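You operate a simulated robot arm through the tools that you are given. There is no shell and no other tool. Be economical: measure what you need, move in short steps, check, and stop when the job is done.

You run a simulated robot arm. Do the job below in one go: nothing can be reset, and whatever is moved stays where it is left.

TASK
Put things in order on the top of the sorting table. At the end: the teal index box stands where the grey stone stood; the grey stone stands where the black iron weight stood; the green gel carton is on the silver round tray; the black iron weight stands on top of the orange lakes paperback; whatever was shut is shut again. Leave all else as you found it, and nothing knocked over.
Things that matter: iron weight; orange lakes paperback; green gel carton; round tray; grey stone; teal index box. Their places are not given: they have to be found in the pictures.

The check looks at the end state, three seconds after you hand in, the way a careful person would. Anything else that was tipped, shoved, dropped, spilled or broken makes it a failure.

THE ROBOT
A 6-joint arm with a two-finger parallel gripper, fixed in place. Base frame: the origin is at the foot of the arm, x ahead of it, y to its left, z up; the work surface is at about z = 0.66. Units: m, degrees, N and s.
With the tool pointing down near the work surface it reaches from about 0.22 to 0.66 m from the base axis. Its first joint turns from -66.0 to 66.0 degrees. Payload 2.9 kg.
Tool frame: the origin (TCP) lies between the finger pads and is the grasp point; the fingertips stand 0.03 m ahead of it; z points along the fingers, y is the line along which they close. The gripper opens to 0.11 m. The fingers are 0.02 m wide and 0.01 m thick; the gripper's body (0.048 by 0.112 m) begins 0.055 m behind the TCP.
Orientation is that of the tool frame in the base frame, as [roll, pitch, yaw] about the fixed x, y, z axes, in that order (R = Rz(yaw) Ry(pitch) Rx(roll)). With the fingers straight down and closing along the base's y, the tool's x points along the base's -x, its y along +y and its z along -z.

THE INTERFACE
- The arm moves only by the tool jog_arm. Its argument "plan" is a list of rows, each an object (a shift or turn left out is 0, a gripper value left out holds the last) with "linear": the shift along the tool's x, y, z in m, a list of three; "angular": the turn, a rotation vector about the tool's x, y, z in rad, a list of three. In form: [{"linear": [tx, ty, tz], "angular": [wx, wy, wz]}, ...]. A call has 1 to 8 rows; each row shifts and turns the commanded pose from where the row before left it, along the tool's axes as they then stand. "claw" is the opening, from 0 (shut) to 1 (fully open), set as the call begins (left out, the last holds). A row lasts 0.2 s, in which the tool goes at most 0.05 m and 8.6 degrees; a call with a longer step from one row to the next is refused whole, and so is a gripper value outside its range. A pose out of reach is approached as far as the arm can. The call stops where the force on the tool passes 40 N (or 10 N more than at its start, if that is more) or the arm is blocked; 0.2 s more then pass. Each finger travels about 0.108 m/s and halts on what it meets, pressing with about 35 N; the grip force reading is that of the motor and also rises with nothing between the fingers. The clock runs only during rows and for 0.2 s after the last one: add rows that do not move to give the fingers time. The reply holds the time, the measured pose of the TCP, the force on the tool along the base axes, the opening and the grip force, in the units named above and with some noise, and new pictures: "views" is both (left out), scene, wrist or none.
- Cameras (640 x 400 px; columns grow to the right, rows downward): "scene" is fixed at [0.077, 0.4406, 1.373]; the picture's right is [-0.71, -0.70, 0.00], its down [-0.47, 0.47, -0.75] and it looks along [0.52, -0.53, -0.67] (base axes); focal length 376 px, centre (320, 200). "wrist" rides on the gripper at [-0.036, 0, -0.057] in the tool frame; the picture's right is [0.00, -1.00, 0.00], its down [0.97, 0.00, -0.24] and it looks along [0.24, 0.00, 0.97] (tool axes); focal length 218 px, centre (320, 200).
- pixel_to_xyz(camera, pixels): for up to 12 pixels [column, row] of the newest picture of that camera ("zoom" is the newest enlarged one), the place [x, y, z] in the base frame of the surface seen there, good to about 0.002 m. It takes no simulated time.
- zoom(camera, box): a new picture of the part [left, top, right, bottom] of that camera's present view, enlarged. It takes no simulated time.
- hand_in(): hands the job in; it is judged then, once.

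Work in short steps. Measure before you move; look again where a grasp or a placing could have gone wrong, and mend it. You have 80 turns and 120 pictures in all, those below and enlarged ones among them. Open the gripper and draw the arm clear of the work before you hand the job in, unless the task says otherwise; then end with one line.

The tools are called after "Request:" as a command line: name --argument value ..., lists and objects as JSON in quotes. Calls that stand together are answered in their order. jog_arm: Moves the arm, as the interface text tells. Its arguments: {"type":"object","properties":{"plan":{"type":"array"},"claw":{"type":"number"},"views":{"type":"string","enum":["both","scene","wrist","none"]}},"required":["plan"]} The other tools are called the same way: pixel_to_xyz (camera, pixels) gives the place of the surface under pixels of a picture; zoom (camera, box) takes an enlarged picture of a part of a camera's view; hand_in () hands the job in.

At the start:

```text
time: 0.0
tool_pos: [0.3585, -0.0075, 0.9208]
orientation: [-179.9, 0.0, -180.0]
force: [0.1, 1.1, 0.3]
width: 0.1101
grip_force: 0.0
```

scene: 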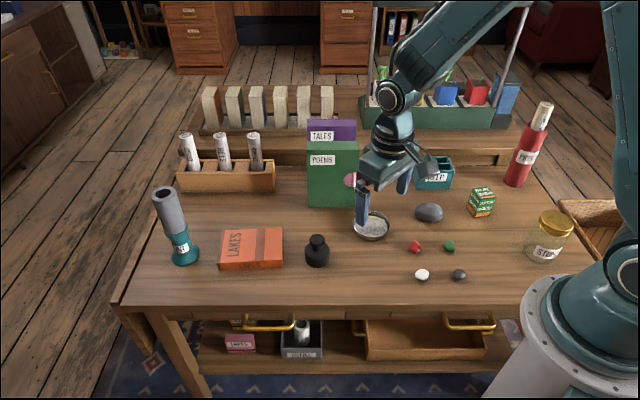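
wrist: 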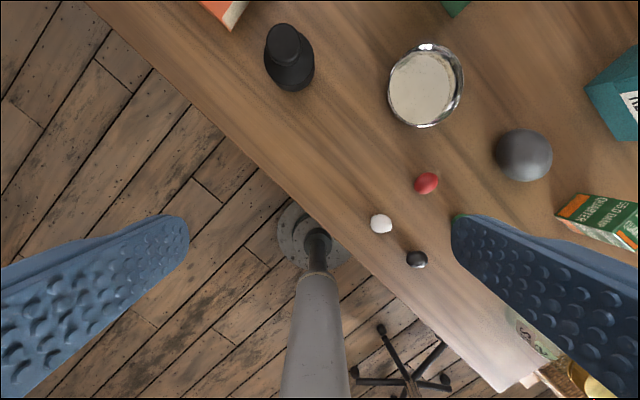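

The scene shows the paperback (252,248), the weight (317,251), the tray (370,226), the stone (429,212), the gel carton (482,202) and the teal box (435,173). I'll zoom in on these and measure them.

Request:
zoom --camera "scene" --box '[340, 140, 520, 252]'

Request:
zoom --camera "scene" --box '[200, 190, 380, 302]'

Request:
pixel_to_xyz --camera "scene" --pixels '[[317, 240], [317, 262], [306, 255], [328, 255], [370, 228], [429, 206], [429, 220], [416, 212], [443, 212], [482, 190], [436, 175], [435, 187]]'

Request:
pixel_to_xyz --camera "scene" --pixels '[[228, 230], [282, 228], [283, 266], [220, 268], [250, 248], [252, 265], [300, 280], [370, 213], [371, 240], [354, 228], [388, 226], [450, 185]]'

```text
3.56 times, centred on (430, 196) of scene
```

zoom: 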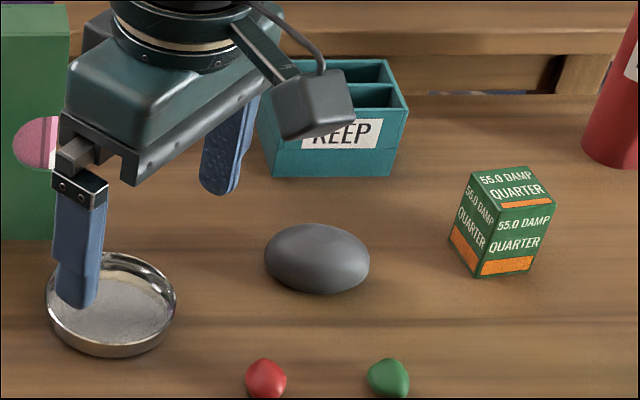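

```text
3.56 times, centred on (290, 246) of scene
```

zoom: 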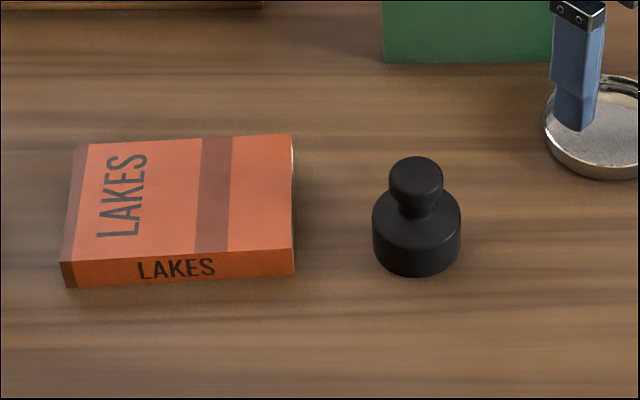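

```text
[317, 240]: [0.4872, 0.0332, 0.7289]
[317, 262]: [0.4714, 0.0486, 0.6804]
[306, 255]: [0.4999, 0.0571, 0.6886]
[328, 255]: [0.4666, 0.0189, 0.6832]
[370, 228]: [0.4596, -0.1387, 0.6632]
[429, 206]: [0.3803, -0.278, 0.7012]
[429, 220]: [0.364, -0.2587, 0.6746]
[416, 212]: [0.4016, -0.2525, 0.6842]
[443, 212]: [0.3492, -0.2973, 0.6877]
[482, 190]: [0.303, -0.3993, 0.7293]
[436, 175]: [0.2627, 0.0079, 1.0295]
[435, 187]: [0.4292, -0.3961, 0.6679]
```

```text
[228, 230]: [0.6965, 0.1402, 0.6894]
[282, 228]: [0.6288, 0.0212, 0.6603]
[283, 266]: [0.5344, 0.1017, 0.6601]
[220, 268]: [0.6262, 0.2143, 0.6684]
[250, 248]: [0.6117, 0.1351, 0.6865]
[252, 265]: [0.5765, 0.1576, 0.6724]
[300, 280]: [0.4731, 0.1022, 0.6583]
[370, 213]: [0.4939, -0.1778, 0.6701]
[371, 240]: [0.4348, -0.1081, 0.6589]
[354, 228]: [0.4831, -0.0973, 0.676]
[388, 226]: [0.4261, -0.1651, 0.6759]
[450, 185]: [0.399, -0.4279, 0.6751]
```

I have rough places for everything. I'll hover near the weight to measure it from above, which also gets the arm out of the teal box's view.

Request:
jog_arm --plan '[{"linear": [-0.045, 0.012, 0]}, {"linear": [-0.045, 0.012, 0.01]}, {"linear": [-0.04, 0.012, 0.02]}, {}]' --claw 1

```text
time: 1.0
tool_pos: [0.4898, 0.0259, 0.8925]
orientation: [-180.0, -0.1, 180.0]
force: [-0.6, -0.3, 0.3]
width: 0.1099
grip_force: 0.1
```

scene: 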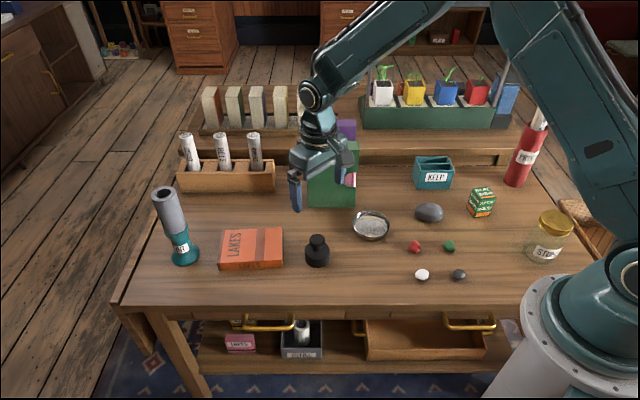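
wrist: 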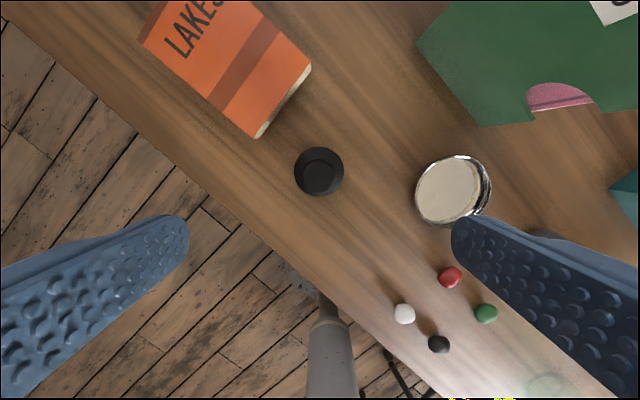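

The weight shows at wrist (319,171), nearly straight below. I'll measure it, the paperback's corners and the teal box.

Request:
pixel_to_xyz --camera "wrist" --pixels '[[295, 172], [343, 172], [319, 148], [319, 195], [320, 170], [304, 172], [338, 170], [310, 66], [258, 136], [146, 38], [255, 80], [452, 192]]'

Request:
pixel_to_xyz --camera "scene" --pixels '[[317, 238], [317, 250], [434, 163], [416, 187], [452, 189], [415, 157], [449, 156], [454, 165], [482, 193], [481, 205], [490, 205], [370, 225]]'

Request:
zoom --camera "scene" --box '[390, 140, 520, 222]'

```text
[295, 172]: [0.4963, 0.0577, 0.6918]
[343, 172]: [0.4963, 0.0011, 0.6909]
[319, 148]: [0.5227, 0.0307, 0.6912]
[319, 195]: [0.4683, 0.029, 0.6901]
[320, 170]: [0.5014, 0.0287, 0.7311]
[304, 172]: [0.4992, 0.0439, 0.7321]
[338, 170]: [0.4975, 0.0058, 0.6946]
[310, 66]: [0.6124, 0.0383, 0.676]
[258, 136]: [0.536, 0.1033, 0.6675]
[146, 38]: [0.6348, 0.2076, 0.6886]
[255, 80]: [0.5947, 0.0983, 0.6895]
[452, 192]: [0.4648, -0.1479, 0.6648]
```

```text
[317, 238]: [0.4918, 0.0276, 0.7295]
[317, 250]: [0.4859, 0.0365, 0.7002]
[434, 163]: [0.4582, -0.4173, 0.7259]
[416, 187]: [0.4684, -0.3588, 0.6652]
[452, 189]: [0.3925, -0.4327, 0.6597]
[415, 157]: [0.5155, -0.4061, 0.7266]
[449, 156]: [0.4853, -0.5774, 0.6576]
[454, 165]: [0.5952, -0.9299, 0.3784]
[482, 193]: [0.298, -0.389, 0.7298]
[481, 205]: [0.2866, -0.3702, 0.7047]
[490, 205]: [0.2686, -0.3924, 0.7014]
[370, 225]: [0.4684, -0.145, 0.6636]
```

```text
4.88 times, centred on (455, 181) of scene
```

zoom: 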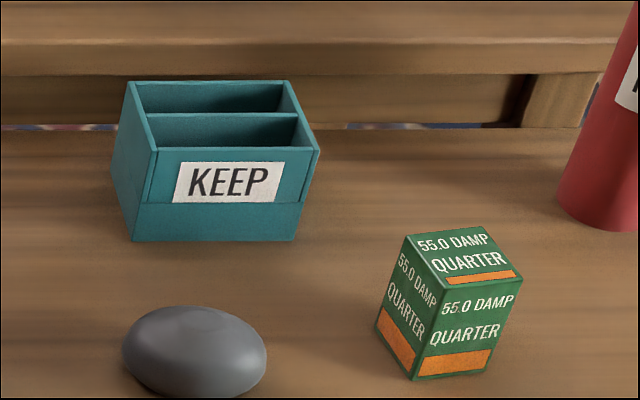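

Weight centre is about (0.4955, 0.0294), body radius 0.028 and body top at z 0.70. I'll descend to z 0.699 with the claw at about 0.088 m.

Request:
jog_arm --plan '[{"linear": [-0.0057, 0.0035, 0.03]}, {"linear": [0, 0, 0.045]}, {"linear": [0, 0, 0.045]}, {"linear": [0, 0, 0.04]}, {"linear": [0, 0, 0.0335]}, {}]' --claw 0.8

```text
time: 2.4
tool_pos: [0.4939, 0.0314, 0.6967]
orientation: [-179.9, 0.0, -180.0]
force: [0.1, -0.1, 0.0]
width: 0.0882
grip_force: 0.0
```

scene: 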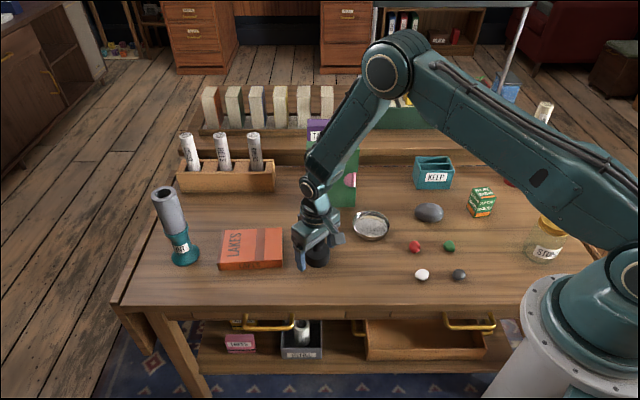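
wrist: 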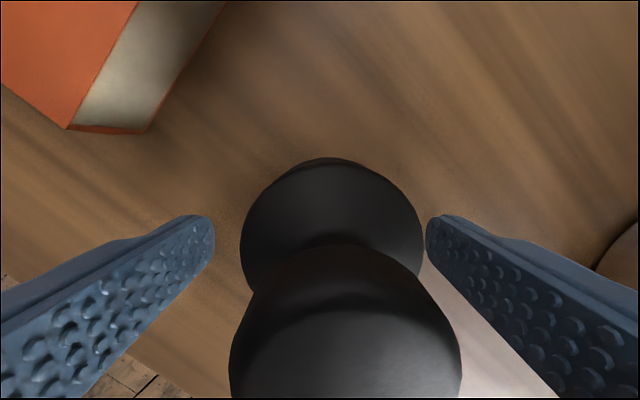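

The weight is between the pads, a couple of mm to the right. I'll correct for that and close.

Request:
jog_arm --plan '[{"linear": [-0.0015, -0.002, 0]}, {}, {}]' --claw 0.2 --views "wrist"

```text
time: 3.2
tool_pos: [0.4944, 0.0297, 0.6968]
orientation: [180.0, 0.0, -180.0]
force: [-0.6, 2.2, -0.1]
width: 0.0583
grip_force: 35.2
```

wrist: 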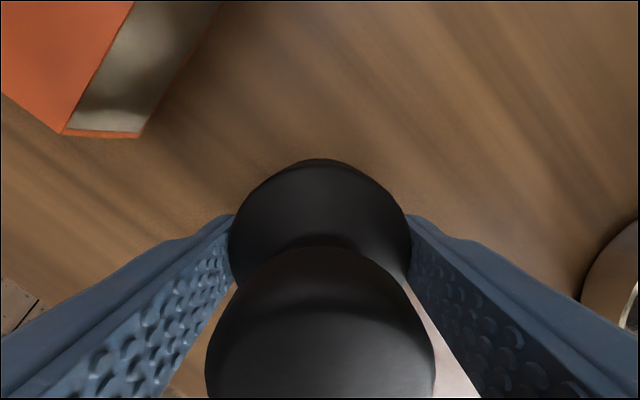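

The grip is firm: width 0.058, 35 N. I'll lift and move toward the paperback centre at about (0.615, 0.124).

Request:
jog_arm --plan '[{"linear": [0, 0, -0.03]}, {"linear": [0, 0, -0.04]}, {"linear": [-0.03, 0.024, 0]}, {"linear": [-0.03, 0.024, 0]}, {"linear": [-0.03, 0.024, 0]}, {"linear": [-0.03, 0.022, 0]}, {}]'

```text
time: 4.8
tool_pos: [0.615, 0.1251, 0.7682]
orientation: [-180.0, -0.1, -180.0]
force: [-0.1, 0.3, 0.8]
width: 0.022
grip_force: 0.0
```

scene: 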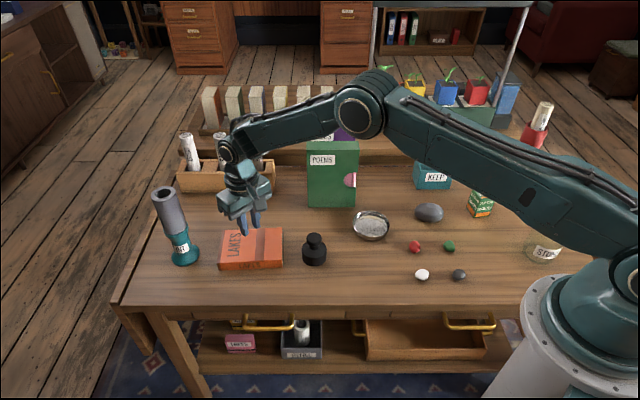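
wrist: 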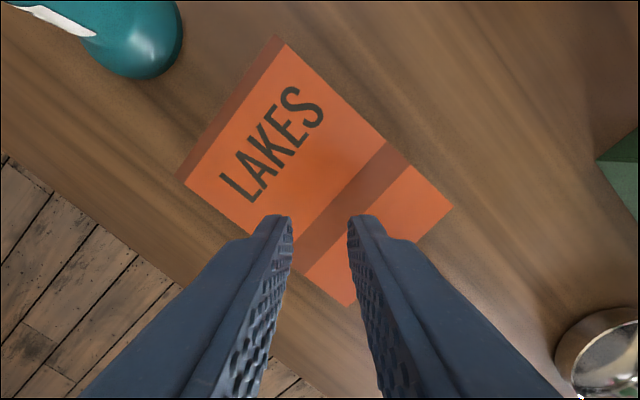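

The weight slipped out on the lift (width 0.022). It still stands upright, at scene (314,250). I'll look closer and re-measure it.

Request:
zoom --camera "scene" --box '[274, 225, 354, 275]'

Request:
pixel_to_xyz --camera "wrist" --pixels '[[278, 37], [178, 178], [453, 209], [345, 304], [306, 160], [315, 185]]'

Request:
pixel_to_xyz --camera "scene" --pixels '[[314, 237], [314, 241], [314, 245], [314, 248], [314, 251], [314, 255], [314, 260], [304, 255], [325, 255], [307, 240], [321, 240]]'

```text
8.00 times, centred on (314, 250) of scene
```

zoom: 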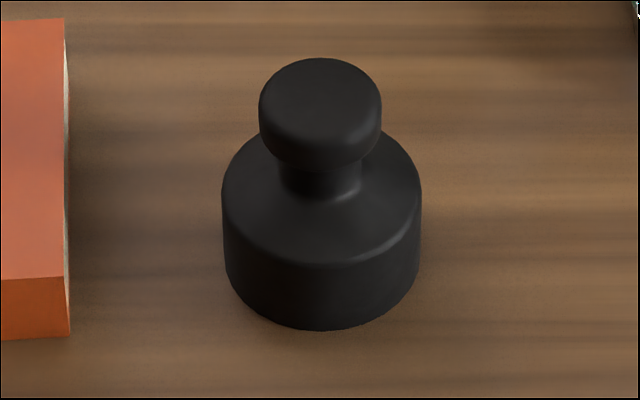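

```text
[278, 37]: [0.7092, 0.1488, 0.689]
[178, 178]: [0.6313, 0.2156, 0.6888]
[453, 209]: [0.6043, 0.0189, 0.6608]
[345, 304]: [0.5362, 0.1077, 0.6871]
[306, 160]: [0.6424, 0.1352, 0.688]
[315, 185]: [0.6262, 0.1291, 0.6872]
```

```text
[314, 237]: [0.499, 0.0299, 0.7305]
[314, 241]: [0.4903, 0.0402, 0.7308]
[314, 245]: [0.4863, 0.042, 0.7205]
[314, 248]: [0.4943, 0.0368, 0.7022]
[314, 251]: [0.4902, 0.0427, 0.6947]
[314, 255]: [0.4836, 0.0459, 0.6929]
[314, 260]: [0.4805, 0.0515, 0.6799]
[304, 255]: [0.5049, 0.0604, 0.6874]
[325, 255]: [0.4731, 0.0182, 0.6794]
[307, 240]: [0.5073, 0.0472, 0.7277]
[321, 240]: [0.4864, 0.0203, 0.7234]
```

The weight is undisturbed apart from a shift of a few mm. Its straight side only spans z 0.66 to 0.688. I'll go back above it and look down.

Request:
jog_arm --plan '[{"linear": [0.03, -0.023, -0.03]}, {"linear": [0.03, -0.023, -0.03]}, {"linear": [0.03, -0.023, -0.01]}, {"linear": [0.028, -0.023, 0]}, {}]' --claw 0.75 --views "wrist"

```text
time: 6.0
tool_pos: [0.501, 0.03, 0.8381]
orientation: [179.9, 0.0, -180.0]
force: [0.0, -1.2, -0.2]
width: 0.0827
grip_force: 0.1
```

wrist: 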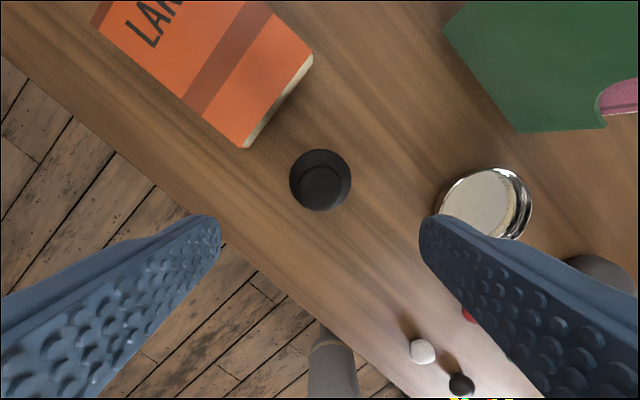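

Request:
pixel_to_xyz --camera "wrist" --pixels '[[292, 180], [349, 180], [320, 151], [320, 208], [320, 185]]'

```text
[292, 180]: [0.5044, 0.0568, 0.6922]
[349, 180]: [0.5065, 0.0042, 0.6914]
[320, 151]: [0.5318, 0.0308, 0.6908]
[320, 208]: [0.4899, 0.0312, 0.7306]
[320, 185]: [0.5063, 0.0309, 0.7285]
```

The weight centre is now (0.505, 0.031). I'll descend to z≈0.693 for a deeper grip.

Request:
jog_arm --plan '[{"linear": [-0.0045, 0.001, 0.045]}, {"linear": [0, 0, 0.045]}, {"linear": [0, 0, 0.035]}, {"linear": [0, 0, 0.02]}, {}]' --views "none"

Request:
jog_arm --plan '[{}, {}, {}]' --claw 0 --views "wrist"

Request:
jog_arm --plan '[{"linear": [0, 0, -0.001]}, {"linear": [0, 0, -0.002]}, {"linear": [0, 0, -0.003]}, {"linear": [0, 0, -0.003]}, {}]' --views "wrist"

```text
time: 7.2
tool_pos: [0.5041, 0.0323, 0.6957]
orientation: [-179.9, 0.0, -180.0]
force: [0.3, 0.6, 0.0]
width: 0.0826
grip_force: 0.1
```

```text
time: 8.0
tool_pos: [0.5026, 0.0337, 0.6951]
orientation: [180.0, 0.0, -180.0]
force: [1.5, -1.6, -0.1]
width: 0.0585
grip_force: 35.3
```

wrist: 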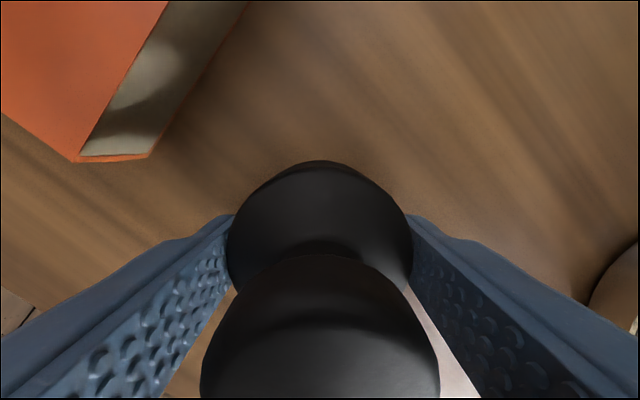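

```text
time: 9.2
tool_pos: [0.5028, 0.0312, 0.7028]
orientation: [-179.9, -0.1, 180.0]
force: [-0.1, 0.8, -7.4]
width: 0.0586
grip_force: 34.8
```

wrist: 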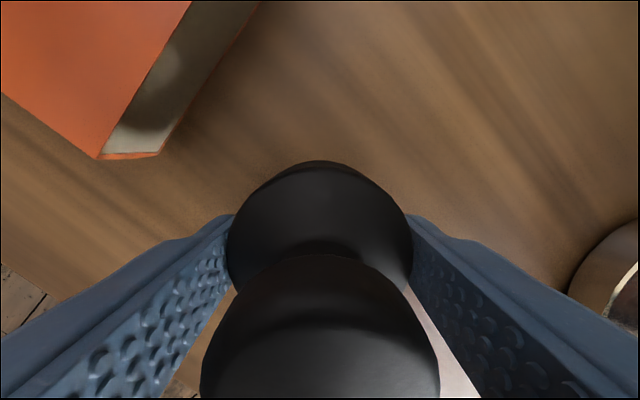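

It is held this time: force is −7.4 N and the view of the weight is unchanged. I'll keep lifting gently.

Request:
jog_arm --plan '[{"linear": [0, 0, -0.004]}, {"linear": [0, 0, -0.005]}, {"linear": [0, 0, -0.006]}, {"linear": [0, 0, -0.007]}, {"linear": [0, 0, -0.007]}, {"linear": [0, 0, -0.007]}, {"linear": [0, 0, -0.006]}, {"linear": [0, 0, -0.004]}]'

```text
time: 11.0
tool_pos: [0.503, 0.0311, 0.7484]
orientation: [179.9, 0.0, 180.0]
force: [-0.4, 0.5, -6.8]
width: 0.0589
grip_force: 35.0
```

scene: 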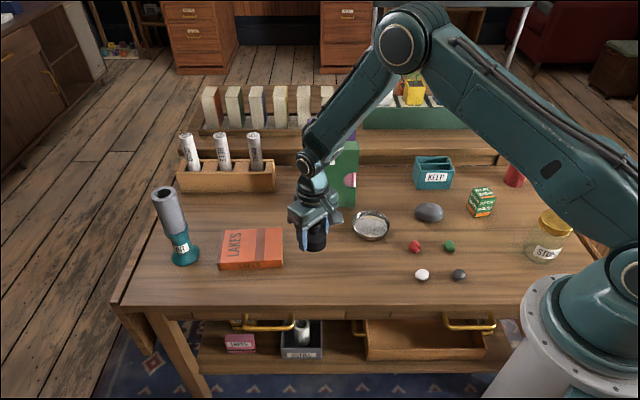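
wrist: 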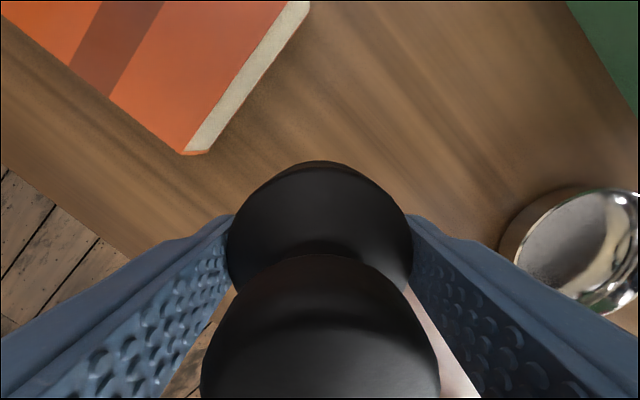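

The weight is held, with its bottom about 25 mm above the cover. I'll carry it slowly toward (0.618, 0.128).

Request:
jog_arm --plan '[{"linear": [-0.003, 0.0025, 0]}, {"linear": [-0.006, 0.005, 0]}, {"linear": [-0.009, 0.0075, 0]}, {"linear": [-0.01, 0.0085, 0]}, {"linear": [-0.01, 0.0085, 0]}, {"linear": [-0.01, 0.0085, 0]}, {"linear": [-0.007, 0.0055, 0]}, {"linear": [-0.003, 0.0025, 0]}]' --views "none"

Request:
jog_arm --plan '[{"linear": [-0.003, 0.0025, 0]}, {"linear": [-0.006, 0.005, 0]}, {"linear": [-0.009, 0.0075, 0]}, {"linear": [-0.01, 0.0085, 0]}, {"linear": [-0.01, 0.0085, 0]}, {"linear": [-0.01, 0.0085, 0]}, {"linear": [-0.006, 0.0055, 0]}, {"linear": [-0.003, 0.0025, 0]}]'

```text
time: 12.8
tool_pos: [0.561, 0.0798, 0.7474]
orientation: [-180.0, -0.1, -180.0]
force: [0.0, -0.2, -7.5]
width: 0.0584
grip_force: 35.0
```

```text
time: 14.6
tool_pos: [0.6174, 0.1293, 0.7474]
orientation: [-180.0, -0.1, -179.9]
force: [-0.5, -0.6, -7.2]
width: 0.0583
grip_force: 34.7
```

scene: 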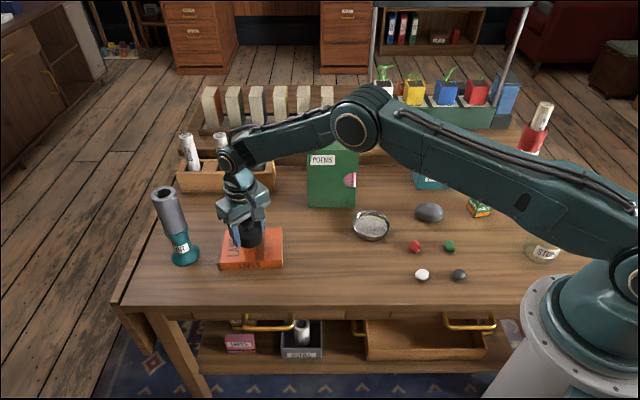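
wrist: 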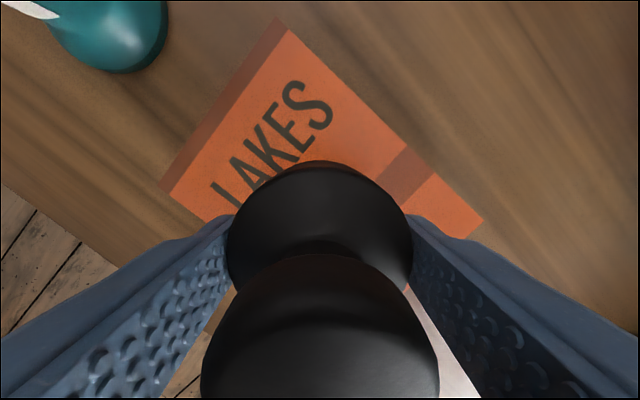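

It is over the book. I'll lower it gently, with contact expected at z≈0.722–0.724.

Request:
jog_arm --plan '[{"linear": [0, 0, 0.004]}, {"linear": [0, 0, 0.006]}, {"linear": [0, 0, 0.006]}, {"linear": [0, 0, 0.004]}, {"linear": [0, 0, 0.002]}, {"linear": [0, 0, 0.001]}, {}]' --views "none"

Request:
jog_arm --plan '[{"linear": [0, 0, 0.001]}, {}]' --views "scene"

```text
time: 16.2
tool_pos: [0.6168, 0.1283, 0.7251]
orientation: [-180.0, 0.0, -179.9]
force: [0.2, 0.7, -7.3]
width: 0.0587
grip_force: 34.9
```

```text
time: 16.8
tool_pos: [0.6176, 0.1274, 0.724]
orientation: [-179.9, -0.1, 180.0]
force: [0.5, -0.3, -6.4]
width: 0.0587
grip_force: 34.9
```

scene: 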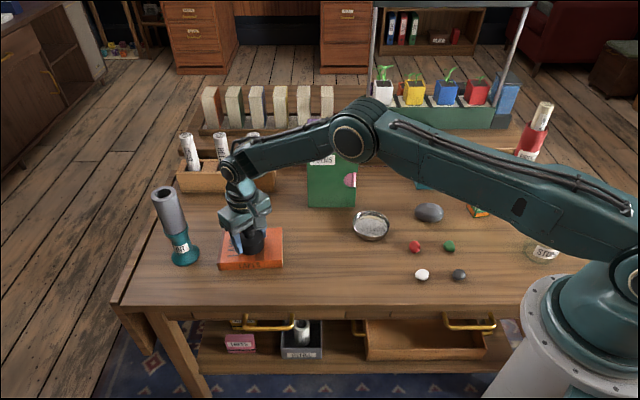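

Still carrying its full weight, so I'll lower millimetre by millimetre until the load comes off.

Request:
jog_arm --plan '[{"linear": [0, 0, 0.001]}, {}]' --views "none"

Request:
jog_arm --plan '[{"linear": [0, 0, 0.001]}, {}]' --views "none"

Request:
jog_arm --plan '[{"linear": [0, 0, 0.001]}, {}]' --views "none"

```text
time: 17.4
tool_pos: [0.6181, 0.129, 0.7244]
orientation: [-180.0, 0.1, -179.9]
force: [-0.8, 0.6, -4.4]
width: 0.0586
grip_force: 34.7
```

```text
time: 18.0
tool_pos: [0.6175, 0.1299, 0.7232]
orientation: [179.9, 0.1, 179.9]
force: [-1.3, 2.5, 1.9]
width: 0.0584
grip_force: 35.3
```

```text
time: 18.6
tool_pos: [0.6175, 0.1303, 0.7229]
orientation: [-180.0, 0.1, -180.0]
force: [-7.8, -1.4, 19.7]
width: 0.0589
grip_force: 35.3
```

Contact made, so I'll back off 1 mm and release gently.

Request:
jog_arm --plan '[{"linear": [0, 0, -0.001]}, {}]' --views "none"

Request:
jog_arm --plan '[{}, {}, {}, {"linear": [0, 0, -0.02]}, {"linear": [0, 0, -0.04]}, {"linear": [0, 0, -0.04]}, {}]' --claw 0.8

```text
time: 19.2
tool_pos: [0.6176, 0.1287, 0.7219]
orientation: [-179.9, 0.2, 180.0]
force: [-0.8, -1.1, 15.4]
width: 0.0586
grip_force: 34.8
```

```text
time: 20.8
tool_pos: [0.6173, 0.1277, 0.8248]
orientation: [-180.0, 0.0, 180.0]
force: [0.4, -0.3, -0.3]
width: 0.0879
grip_force: 0.0
```

scene: 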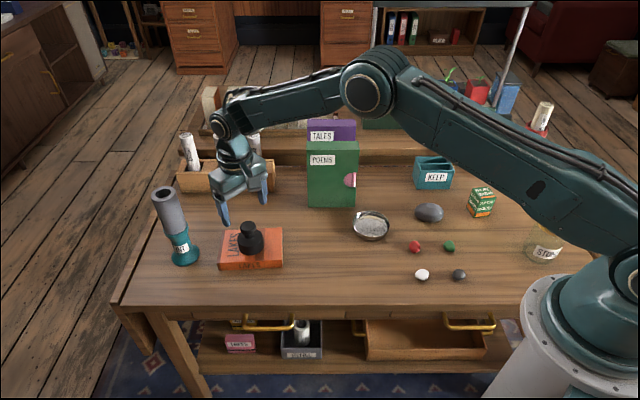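
wrist: 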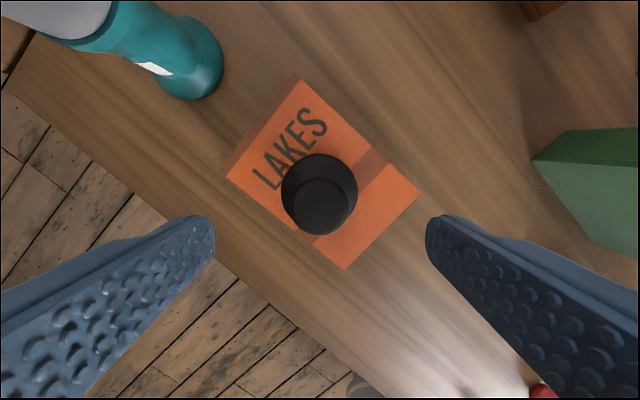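

The weight stands on the book. Next is the stone: I'll rise and fly over to above about (0.385, -0.27).

Request:
jog_arm --plan '[{"linear": [0.02, 0, -0.04]}, {"linear": [0.045, -0.01, -0.02]}, {"linear": [0.045, -0.02, -0.01]}, {"linear": [0.04, -0.03, 0]}, {"linear": [0.03, -0.04, 0]}, {"linear": [0.02, -0.045, 0]}, {"linear": [0.01, -0.045, 0]}, {"linear": [0, -0.045, 0]}]' --claw 1 --views "none"

Request:
jog_arm --plan '[{"linear": [0.01, -0.048, 0]}, {"linear": [0.01, -0.048, 0]}, {"linear": [0.0, -0.048, 0]}, {"linear": [0, -0.02, 0]}, {}]'

```text
refused: row 2 steps farther than a row can; nothing moved
```

```text
time: 22.0
tool_pos: [0.599, -0.0356, 0.8238]
orientation: [180.0, 0.0, 180.0]
force: [-0.2, -0.2, 0.2]
width: 0.088
grip_force: 0.0
```

scene: 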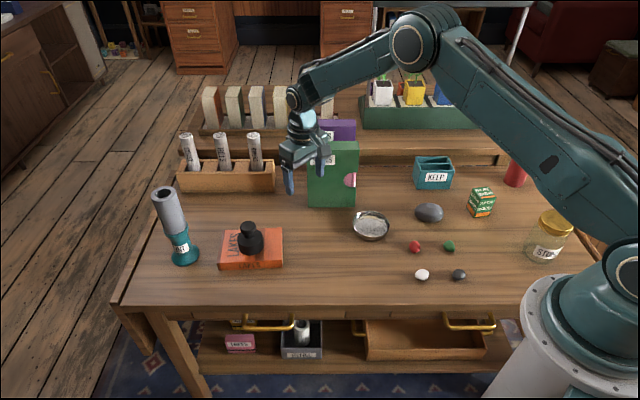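
wrist: 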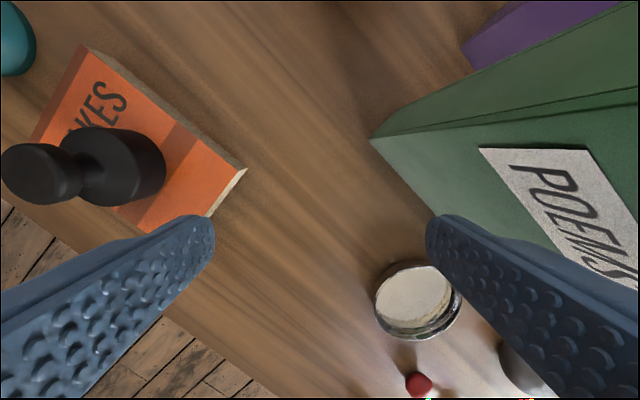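

The first call was refused and only the second ran. The tool stopped short of POEMS and nothing was touched. I'll go straight up before moving on.

Request:
jog_arm --plan '[{"linear": [0, 0, -0.045]}, {"linear": [0.02, 0, -0.04]}, {"linear": [0.045, 0, 0]}, {"linear": [0.045, -0.01, 0]}, {"linear": [0.04, -0.025, 0]}, {"linear": [0.035, -0.03, 0]}, {"linear": [0.02, -0.04, 0]}, {"linear": [0.01, -0.045, 0]}]' --claw 1 --views "none"

```text
time: 23.8
tool_pos: [0.3808, -0.1844, 0.9075]
orientation: [-180.0, 0.0, -179.9]
force: [-0.4, -1.3, -0.7]
width: 0.1101
grip_force: 0.1
```

Now over to just beside the stone, for a look down.

Request:
jog_arm --plan '[{"linear": [0.01, -0.045, 0.01]}, {"linear": [0.0, -0.035, 0.02]}, {}]'

```text
time: 24.6
tool_pos: [0.3706, -0.2646, 0.8747]
orientation: [180.0, 0.0, -179.9]
force: [0.4, 0.5, -0.5]
width: 0.1099
grip_force: 0.1
```

scene: 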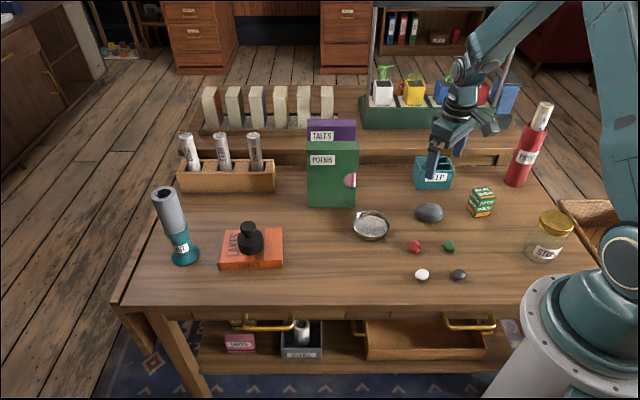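
wrist: 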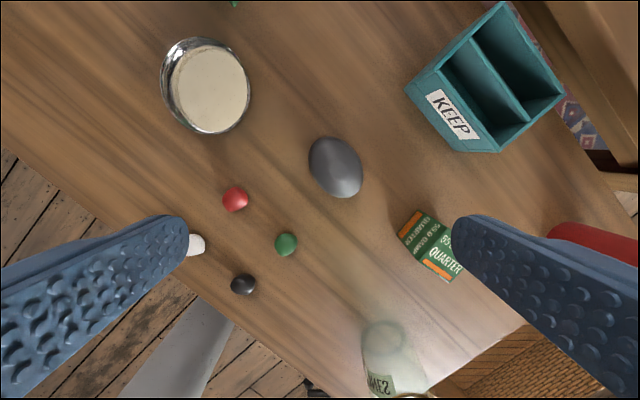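

The view from here is good. I'll zoom and measure the stone, the tray, the box and the carton.

Request:
zoom --camera "wrist" --box '[256, 120, 416, 220]'

Request:
pixel_to_xyz --camera "wrist" --pixels '[[336, 167], [310, 158], [361, 178], [325, 139], [347, 196], [285, 244], [235, 200], [438, 212], [205, 88], [160, 82], [249, 85], [205, 131]]'

Request:
pixel_to_xyz --camera "wrist" --pixels '[[405, 88], [463, 150], [497, 152], [563, 94], [510, 2], [440, 70], [480, 130], [530, 118], [428, 232], [418, 212], [455, 236], [205, 40]]'

```text
4.00 times, centred on (336, 170) of wrist
```

zoom: 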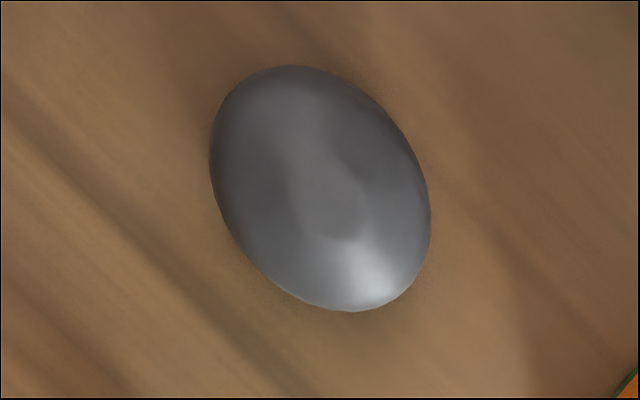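

```text
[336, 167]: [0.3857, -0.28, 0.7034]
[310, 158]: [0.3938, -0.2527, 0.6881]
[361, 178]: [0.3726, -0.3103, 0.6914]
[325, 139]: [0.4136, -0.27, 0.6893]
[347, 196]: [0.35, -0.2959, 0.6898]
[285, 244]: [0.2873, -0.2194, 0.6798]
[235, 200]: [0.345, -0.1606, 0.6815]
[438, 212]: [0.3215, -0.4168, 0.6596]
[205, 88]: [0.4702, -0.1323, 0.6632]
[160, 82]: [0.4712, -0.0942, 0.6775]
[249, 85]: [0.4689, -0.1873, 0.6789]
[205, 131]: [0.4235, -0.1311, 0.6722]
```

```text
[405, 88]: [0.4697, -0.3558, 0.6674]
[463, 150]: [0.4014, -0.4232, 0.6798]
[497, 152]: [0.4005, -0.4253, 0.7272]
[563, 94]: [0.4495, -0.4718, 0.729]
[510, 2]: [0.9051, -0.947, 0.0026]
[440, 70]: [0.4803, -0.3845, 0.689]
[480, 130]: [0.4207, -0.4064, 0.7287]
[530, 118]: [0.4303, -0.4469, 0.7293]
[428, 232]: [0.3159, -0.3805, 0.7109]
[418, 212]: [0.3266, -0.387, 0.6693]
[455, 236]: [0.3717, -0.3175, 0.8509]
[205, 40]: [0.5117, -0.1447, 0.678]
```

Stone centre is (0.383, -0.281), half-axes about 34 and 26 mm, and the long axis is turned 33° from +x. I'll centre over it, turn the jaws 33° to span the short axis, and come partway down.

Request:
jog_arm --plan '[{"linear": [-0.0125, -0.0165, 0], "angular": [0, 0, -0.144]}, {"linear": [0, 0, 0.02], "angular": [0, 0, -0.144]}, {"linear": [0, 0, 0.03], "angular": [0, 0, -0.144]}, {"linear": [0, 0, 0.03], "angular": [0, 0, -0.144]}, {"linear": [0, 0, 0.03]}, {}]' --views "wrist"

```text
time: 26.0
tool_pos: [0.3865, -0.2809, 0.7659]
orientation: [179.9, -0.1, -147.0]
force: [0.2, 0.0, 0.2]
width: 0.1098
grip_force: 0.1
```

wrist: 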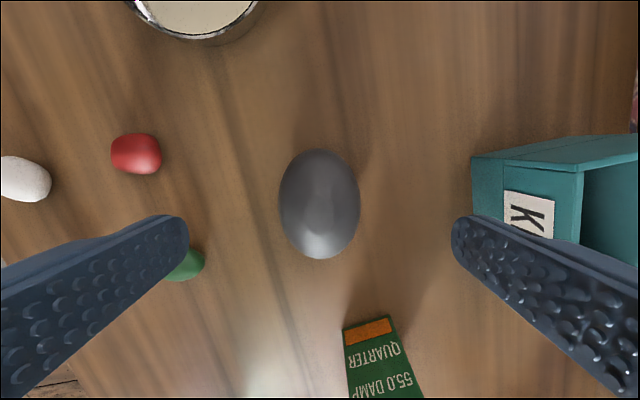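

Jaws are aligned with the stone. I'll check its centre once more before going down.

Request:
pixel_to_xyz --camera "wrist" --pixels '[[320, 150], [320, 256], [280, 204], [359, 204], [320, 200]]'

```text
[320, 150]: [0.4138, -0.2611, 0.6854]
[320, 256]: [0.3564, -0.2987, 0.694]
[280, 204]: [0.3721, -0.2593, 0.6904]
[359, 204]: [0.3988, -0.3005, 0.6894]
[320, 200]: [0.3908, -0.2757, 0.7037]
```

The centre is confirmed. I'll descend 0.072 m with the jaw at 0.088, then close.

Request:
jog_arm --plan '[{"linear": [0.001, 0, 0.03]}, {"linear": [0, 0, 0.03]}, {"linear": [0, 0, 0.012]}, {}]' --claw 0.8 --views "none"

Request:
jog_arm --plan '[{}, {}, {}]' --claw 0 --views "wrist"

Request:
jog_arm --plan '[{"linear": [0, 0, -0.001]}, {"linear": [0, 0, -0.002]}, {"linear": [0, 0, -0.003]}, {"linear": [0, 0, -0.004]}, {"linear": [0, 0, -0.005]}, {"linear": [0, 0, -0.005]}, {}]'

```text
time: 27.0
tool_pos: [0.3839, -0.2804, 0.6944]
orientation: [-180.0, 0.0, -147.0]
force: [-0.4, -0.6, 0.4]
width: 0.0881
grip_force: 0.1
```

```text
time: 27.8
tool_pos: [0.3834, -0.2807, 0.6956]
orientation: [-180.0, 0.0, -147.0]
force: [0.6, 0.6, 0.8]
width: 0.0562
grip_force: 35.4
```

wrist: 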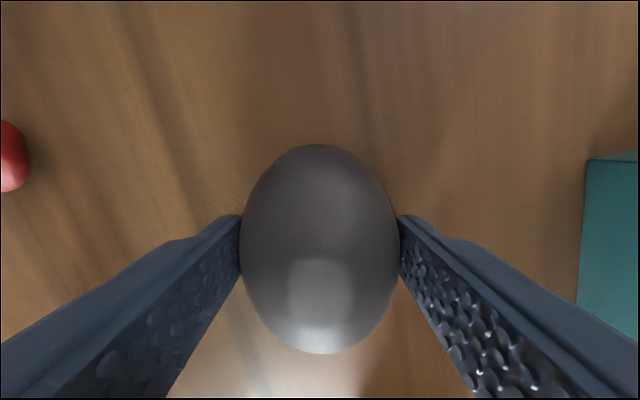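

```text
time: 29.4
tool_pos: [0.3837, -0.2813, 0.7128]
orientation: [179.9, 0.0, -147.1]
force: [0.0, -0.1, -2.8]
width: 0.0561
grip_force: 35.1
```

scene: 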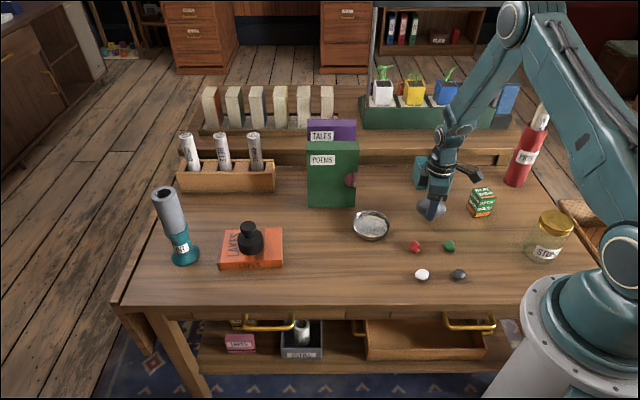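
wrist: 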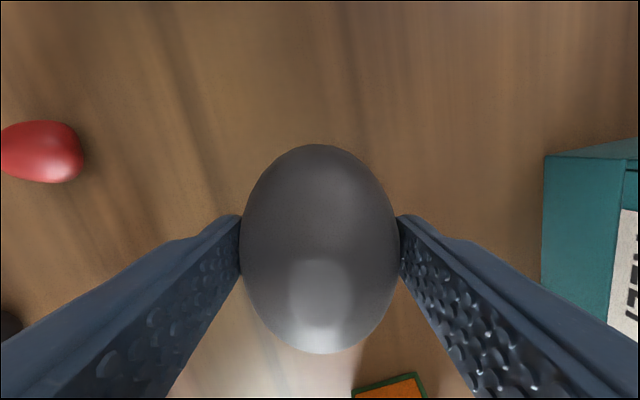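

The stone is held. Before carrying it I'll check how far the POEMS book is from the path.

Request:
pixel_to_xyz --camera "scene" --pixels '[[310, 204], [353, 204], [330, 145], [356, 150], [320, 128]]'

Request:
jog_arm --plan '[{"linear": [0, 0, -0.01]}, {"linear": [0, 0, -0.015]}, {"linear": [0, 0, -0.02]}, {"linear": [0, 0, -0.02]}, {"linear": [0, 0, -0.015]}, {"linear": [0, 0, -0.005]}]' --views "none"

```text
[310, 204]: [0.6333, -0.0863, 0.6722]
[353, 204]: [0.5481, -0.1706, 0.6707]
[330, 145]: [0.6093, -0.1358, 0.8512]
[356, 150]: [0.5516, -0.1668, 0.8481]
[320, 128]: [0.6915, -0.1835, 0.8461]
```

```text
time: 30.8
tool_pos: [0.3837, -0.2823, 0.8]
orientation: [179.9, 0.0, -147.1]
force: [0.8, 0.4, -3.2]
width: 0.0563
grip_force: 34.8
```

The path clears POEMS by over 10 cm. I'll carry the stone smoothly.

Request:
jog_arm --plan '[{"linear": [-0.006, 0.0045, 0]}, {"linear": [-0.012, 0.009, 0]}, {"linear": [-0.018, 0.0136, 0]}, {"linear": [-0.022, 0.0167, 0]}, {"linear": [-0.024, 0.0182, 0]}, {"linear": [-0.024, 0.0182, 0]}, {"linear": [-0.018, 0.0136, 0]}, {"linear": [-0.0075, 0.0056, 0]}]' --views "none"

Request:
jog_arm --plan '[{"linear": [-0.006, 0.0045, 0]}, {"linear": [-0.012, 0.009, 0]}, {"linear": [-0.018, 0.0136, 0]}, {"linear": [-0.022, 0.0167, 0]}, {"linear": [-0.024, 0.0182, 0]}, {"linear": [-0.024, 0.0182, 0]}, {"linear": [-0.018, 0.0136, 0]}, {"linear": [-0.0075, 0.0056, 0]}]'

```text
time: 32.6
tool_pos: [0.4409, -0.1281, 0.8009]
orientation: [180.0, 0.0, -147.0]
force: [0.2, 0.4, -3.1]
width: 0.0562
grip_force: 35.0
```

```text
time: 34.4
tool_pos: [0.4956, 0.0274, 0.7994]
orientation: [179.9, -0.1, -146.9]
force: [-0.2, -0.5, -2.6]
width: 0.0564
grip_force: 34.8
```

scene: 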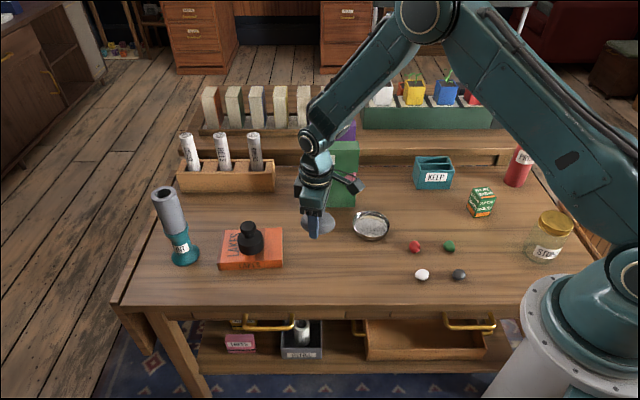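
wrist: 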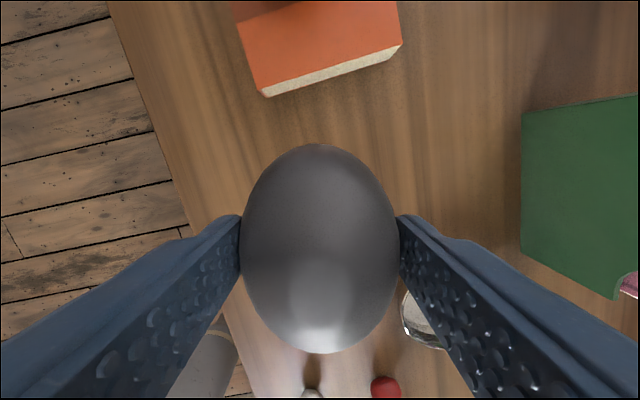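

Directly over the weight's old place. I'll lower to just above z 0.697.

Request:
jog_arm --plan '[{"linear": [0, 0.001, 0.01]}, {"linear": [0, 0, 0.02]}, {"linear": [0, 0, 0.025]}, {"linear": [0, 0, 0.022]}, {"linear": [0, 0, 0.015]}, {"linear": [0, 0, 0.006]}, {"linear": [0, 0, 0.002]}, {}]' --views "none"

Request:
jog_arm --plan '[{"linear": [0, 0, 0.002]}, {}]' --views "none"

Request:
jog_arm --plan '[{"linear": [0, 0, 0.001]}, {}]' --views "none"

```text
time: 36.2
tool_pos: [0.4954, 0.0296, 0.7002]
orientation: [179.9, 0.0, -147.1]
force: [0.0, -0.9, -1.8]
width: 0.0564
grip_force: 35.0
```

```text
time: 36.8
tool_pos: [0.495, 0.0294, 0.6983]
orientation: [-180.0, 0.0, -147.0]
force: [-0.1, -0.5, -2.7]
width: 0.0561
grip_force: 35.4
```

```text
time: 37.4
tool_pos: [0.4954, 0.0289, 0.6961]
orientation: [-180.0, -0.1, -147.0]
force: [0.1, 0.2, -3.6]
width: 0.0563
grip_force: 35.0
```

Still hanging, so I'll step down until contact.

Request:
jog_arm --plan '[{"linear": [0, 0, 0.001]}, {}]' --views "none"

Request:
jog_arm --plan '[{"linear": [0, 0, 0.0007]}, {}]' --views "none"

```text
time: 38.0
tool_pos: [0.4952, 0.0285, 0.6961]
orientation: [180.0, 0.0, -147.1]
force: [0.0, -0.5, -2.4]
width: 0.0565
grip_force: 35.2
```

```text
time: 38.6
tool_pos: [0.4961, 0.0298, 0.6961]
orientation: [179.9, 0.0, -146.9]
force: [-1.4, -1.1, 2.0]
width: 0.0563
grip_force: 35.5
```

The load has come off, so the stone is touching the table. I'll release it and rise.

Request:
jog_arm --plan '[{}, {}, {}, {"linear": [0, 0, -0.02]}, {"linear": [0, 0, -0.04]}, {"linear": [0, 0, -0.045]}, {"linear": [0, 0, -0.045]}, {}]' --claw 0.8

```text
time: 40.4
tool_pos: [0.4977, 0.0267, 0.8438]
orientation: [-180.0, 0.0, -147.0]
force: [0.0, 0.0, -0.1]
width: 0.0882
grip_force: 0.2
```

scene: 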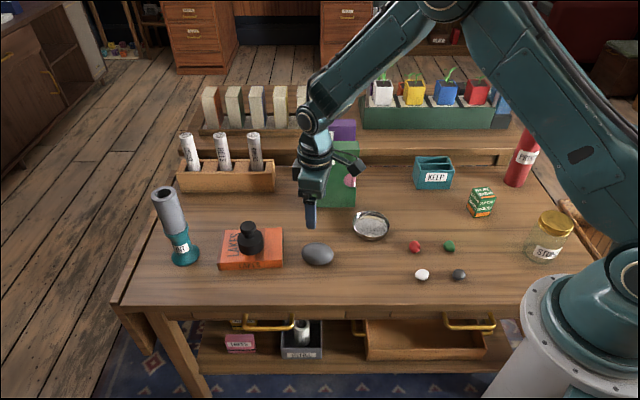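
wrist: 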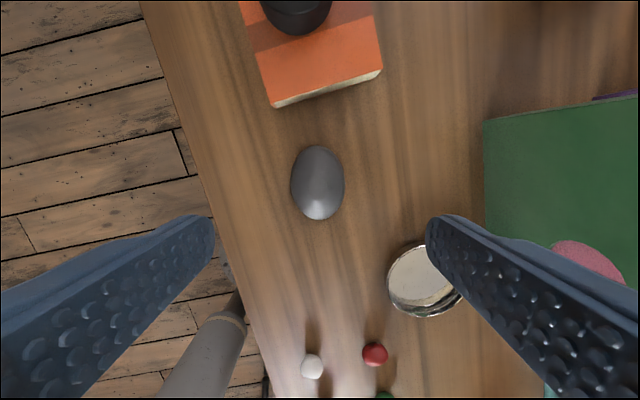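

The stone stands where the weight was. Next is the teal box, which sits about 45° turned near (0.46, -0.41). I'll fly toward it high, going around POEMS, and measure the bench behind it.

Request:
jog_arm --plan '[{"linear": [0.0387, -0.0137, -0.015]}, {"linear": [0.0387, -0.0137, -0.015]}, {"linear": [0.0387, -0.0137, -0.015]}, {"linear": [0.0387, -0.0137, -0.01]}, {"linear": [0.0222, -0.043, 0]}, {"linear": [0.0222, -0.043, 0]}, {"linear": [0.0222, -0.043, 0]}, {"linear": [0.0222, -0.043, 0]}]' --claw 1

Request:
pixel_to_xyz --camera "scene" --pixels '[[500, 145], [500, 155], [480, 140], [415, 157], [416, 187], [452, 189], [470, 165], [440, 150], [400, 165], [520, 180]]'

```text
time: 42.2
tool_pos: [0.4139, -0.2921, 0.8983]
orientation: [179.9, 0.0, -147.0]
force: [-0.3, -1.2, -0.2]
width: 0.1098
grip_force: 0.1
```

scene: 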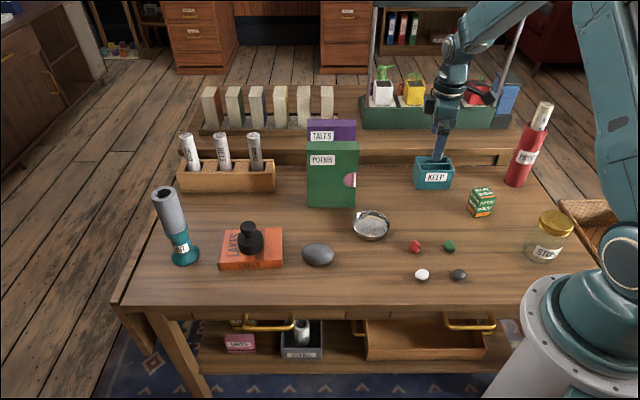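
wrist: 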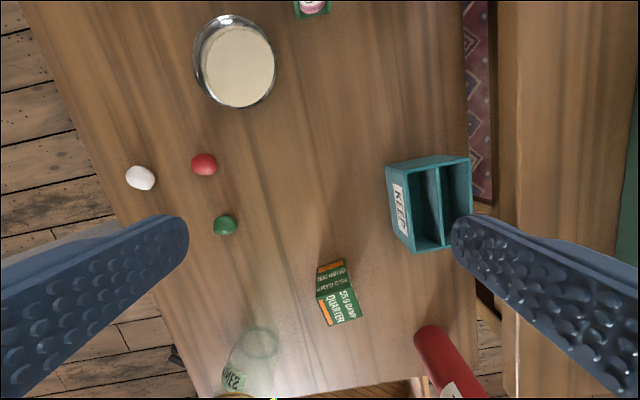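

```text
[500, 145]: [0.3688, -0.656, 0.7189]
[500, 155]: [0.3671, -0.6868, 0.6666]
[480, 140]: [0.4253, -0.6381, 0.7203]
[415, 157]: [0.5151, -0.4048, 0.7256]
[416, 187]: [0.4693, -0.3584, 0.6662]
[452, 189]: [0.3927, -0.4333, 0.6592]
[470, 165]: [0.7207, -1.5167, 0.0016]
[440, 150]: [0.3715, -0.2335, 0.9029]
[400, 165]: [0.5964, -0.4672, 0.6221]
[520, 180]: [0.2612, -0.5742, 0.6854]
```

The bench behind is far enough away. I'll zoom in on the box to get its exact rim and angle.

Request:
zoom --camera "wrist" --box '[360, 140, 520, 260]'

Request:
pixel_to_xyz --camera "wrist" --pixels '[[388, 169], [466, 157], [414, 249], [403, 180], [412, 230], [430, 164], [450, 160], [398, 208], [437, 180]]'

```text
3.33 times, centred on (440, 200) of wrist
```

zoom: 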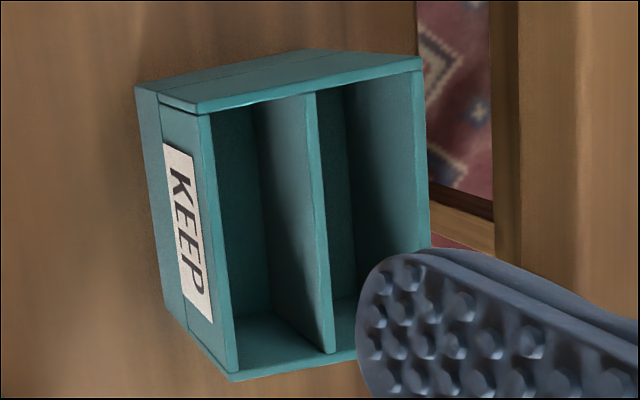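

```text
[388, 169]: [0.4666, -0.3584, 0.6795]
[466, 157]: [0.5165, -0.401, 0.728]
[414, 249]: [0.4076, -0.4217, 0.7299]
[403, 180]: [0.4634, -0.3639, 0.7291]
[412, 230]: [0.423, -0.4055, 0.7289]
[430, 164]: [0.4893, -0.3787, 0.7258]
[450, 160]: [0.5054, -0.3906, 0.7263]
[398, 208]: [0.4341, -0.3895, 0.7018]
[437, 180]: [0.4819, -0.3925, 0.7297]
```

Box centre is about (0.461, -0.414), depth 0.066 and front edge at about 46–47°. I'll go above it, turn 14° more and come down a little to check alignment.

Request:
jog_arm --plan '[{"linear": [0.009, -0.0427, 0]}, {"linear": [0.009, -0.0427, 0]}, {"linear": [0.009, -0.0425, 0]}, {"angular": [0, 0, -0.122]}, {"linear": [0, 0, 0.03], "angular": [0, 0, -0.122]}, {"linear": [0, 0, 0.03]}, {}]'

```text
time: 43.8
tool_pos: [0.4617, -0.4143, 0.8403]
orientation: [-180.0, 0.0, -133.0]
force: [0.1, -0.1, 0.1]
width: 0.1099
grip_force: 0.0
```

scene: 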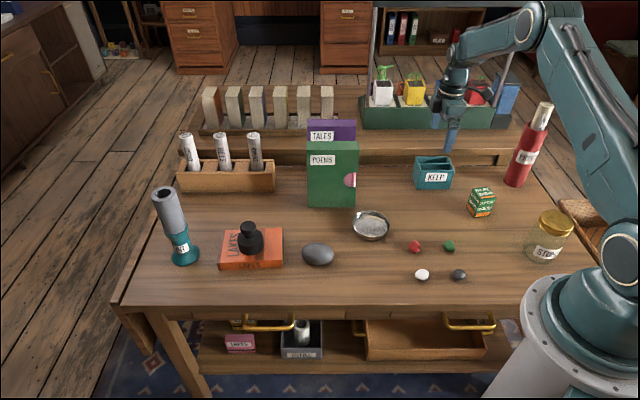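
wrist: 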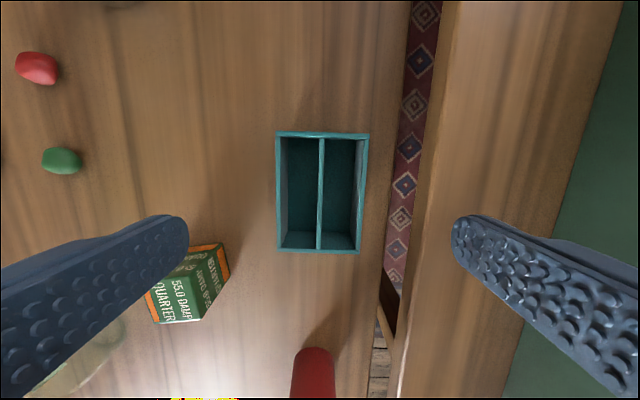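

The box is centred between the fingers, with perhaps a 2° misfit. I'll measure the rim to make sure.

Request:
pixel_to_xyz --camera "wrist" --pixels '[[279, 136], [366, 136], [280, 247], [358, 249], [322, 160], [319, 230], [367, 160], [361, 230], [278, 160], [280, 230]]'

```text
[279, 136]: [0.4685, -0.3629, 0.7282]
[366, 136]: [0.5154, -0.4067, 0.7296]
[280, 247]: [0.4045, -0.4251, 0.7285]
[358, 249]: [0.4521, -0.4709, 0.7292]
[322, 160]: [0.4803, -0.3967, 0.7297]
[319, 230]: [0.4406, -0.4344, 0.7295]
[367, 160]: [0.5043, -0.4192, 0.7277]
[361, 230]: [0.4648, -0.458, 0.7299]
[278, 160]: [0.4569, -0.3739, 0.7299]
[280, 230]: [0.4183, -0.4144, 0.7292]
```

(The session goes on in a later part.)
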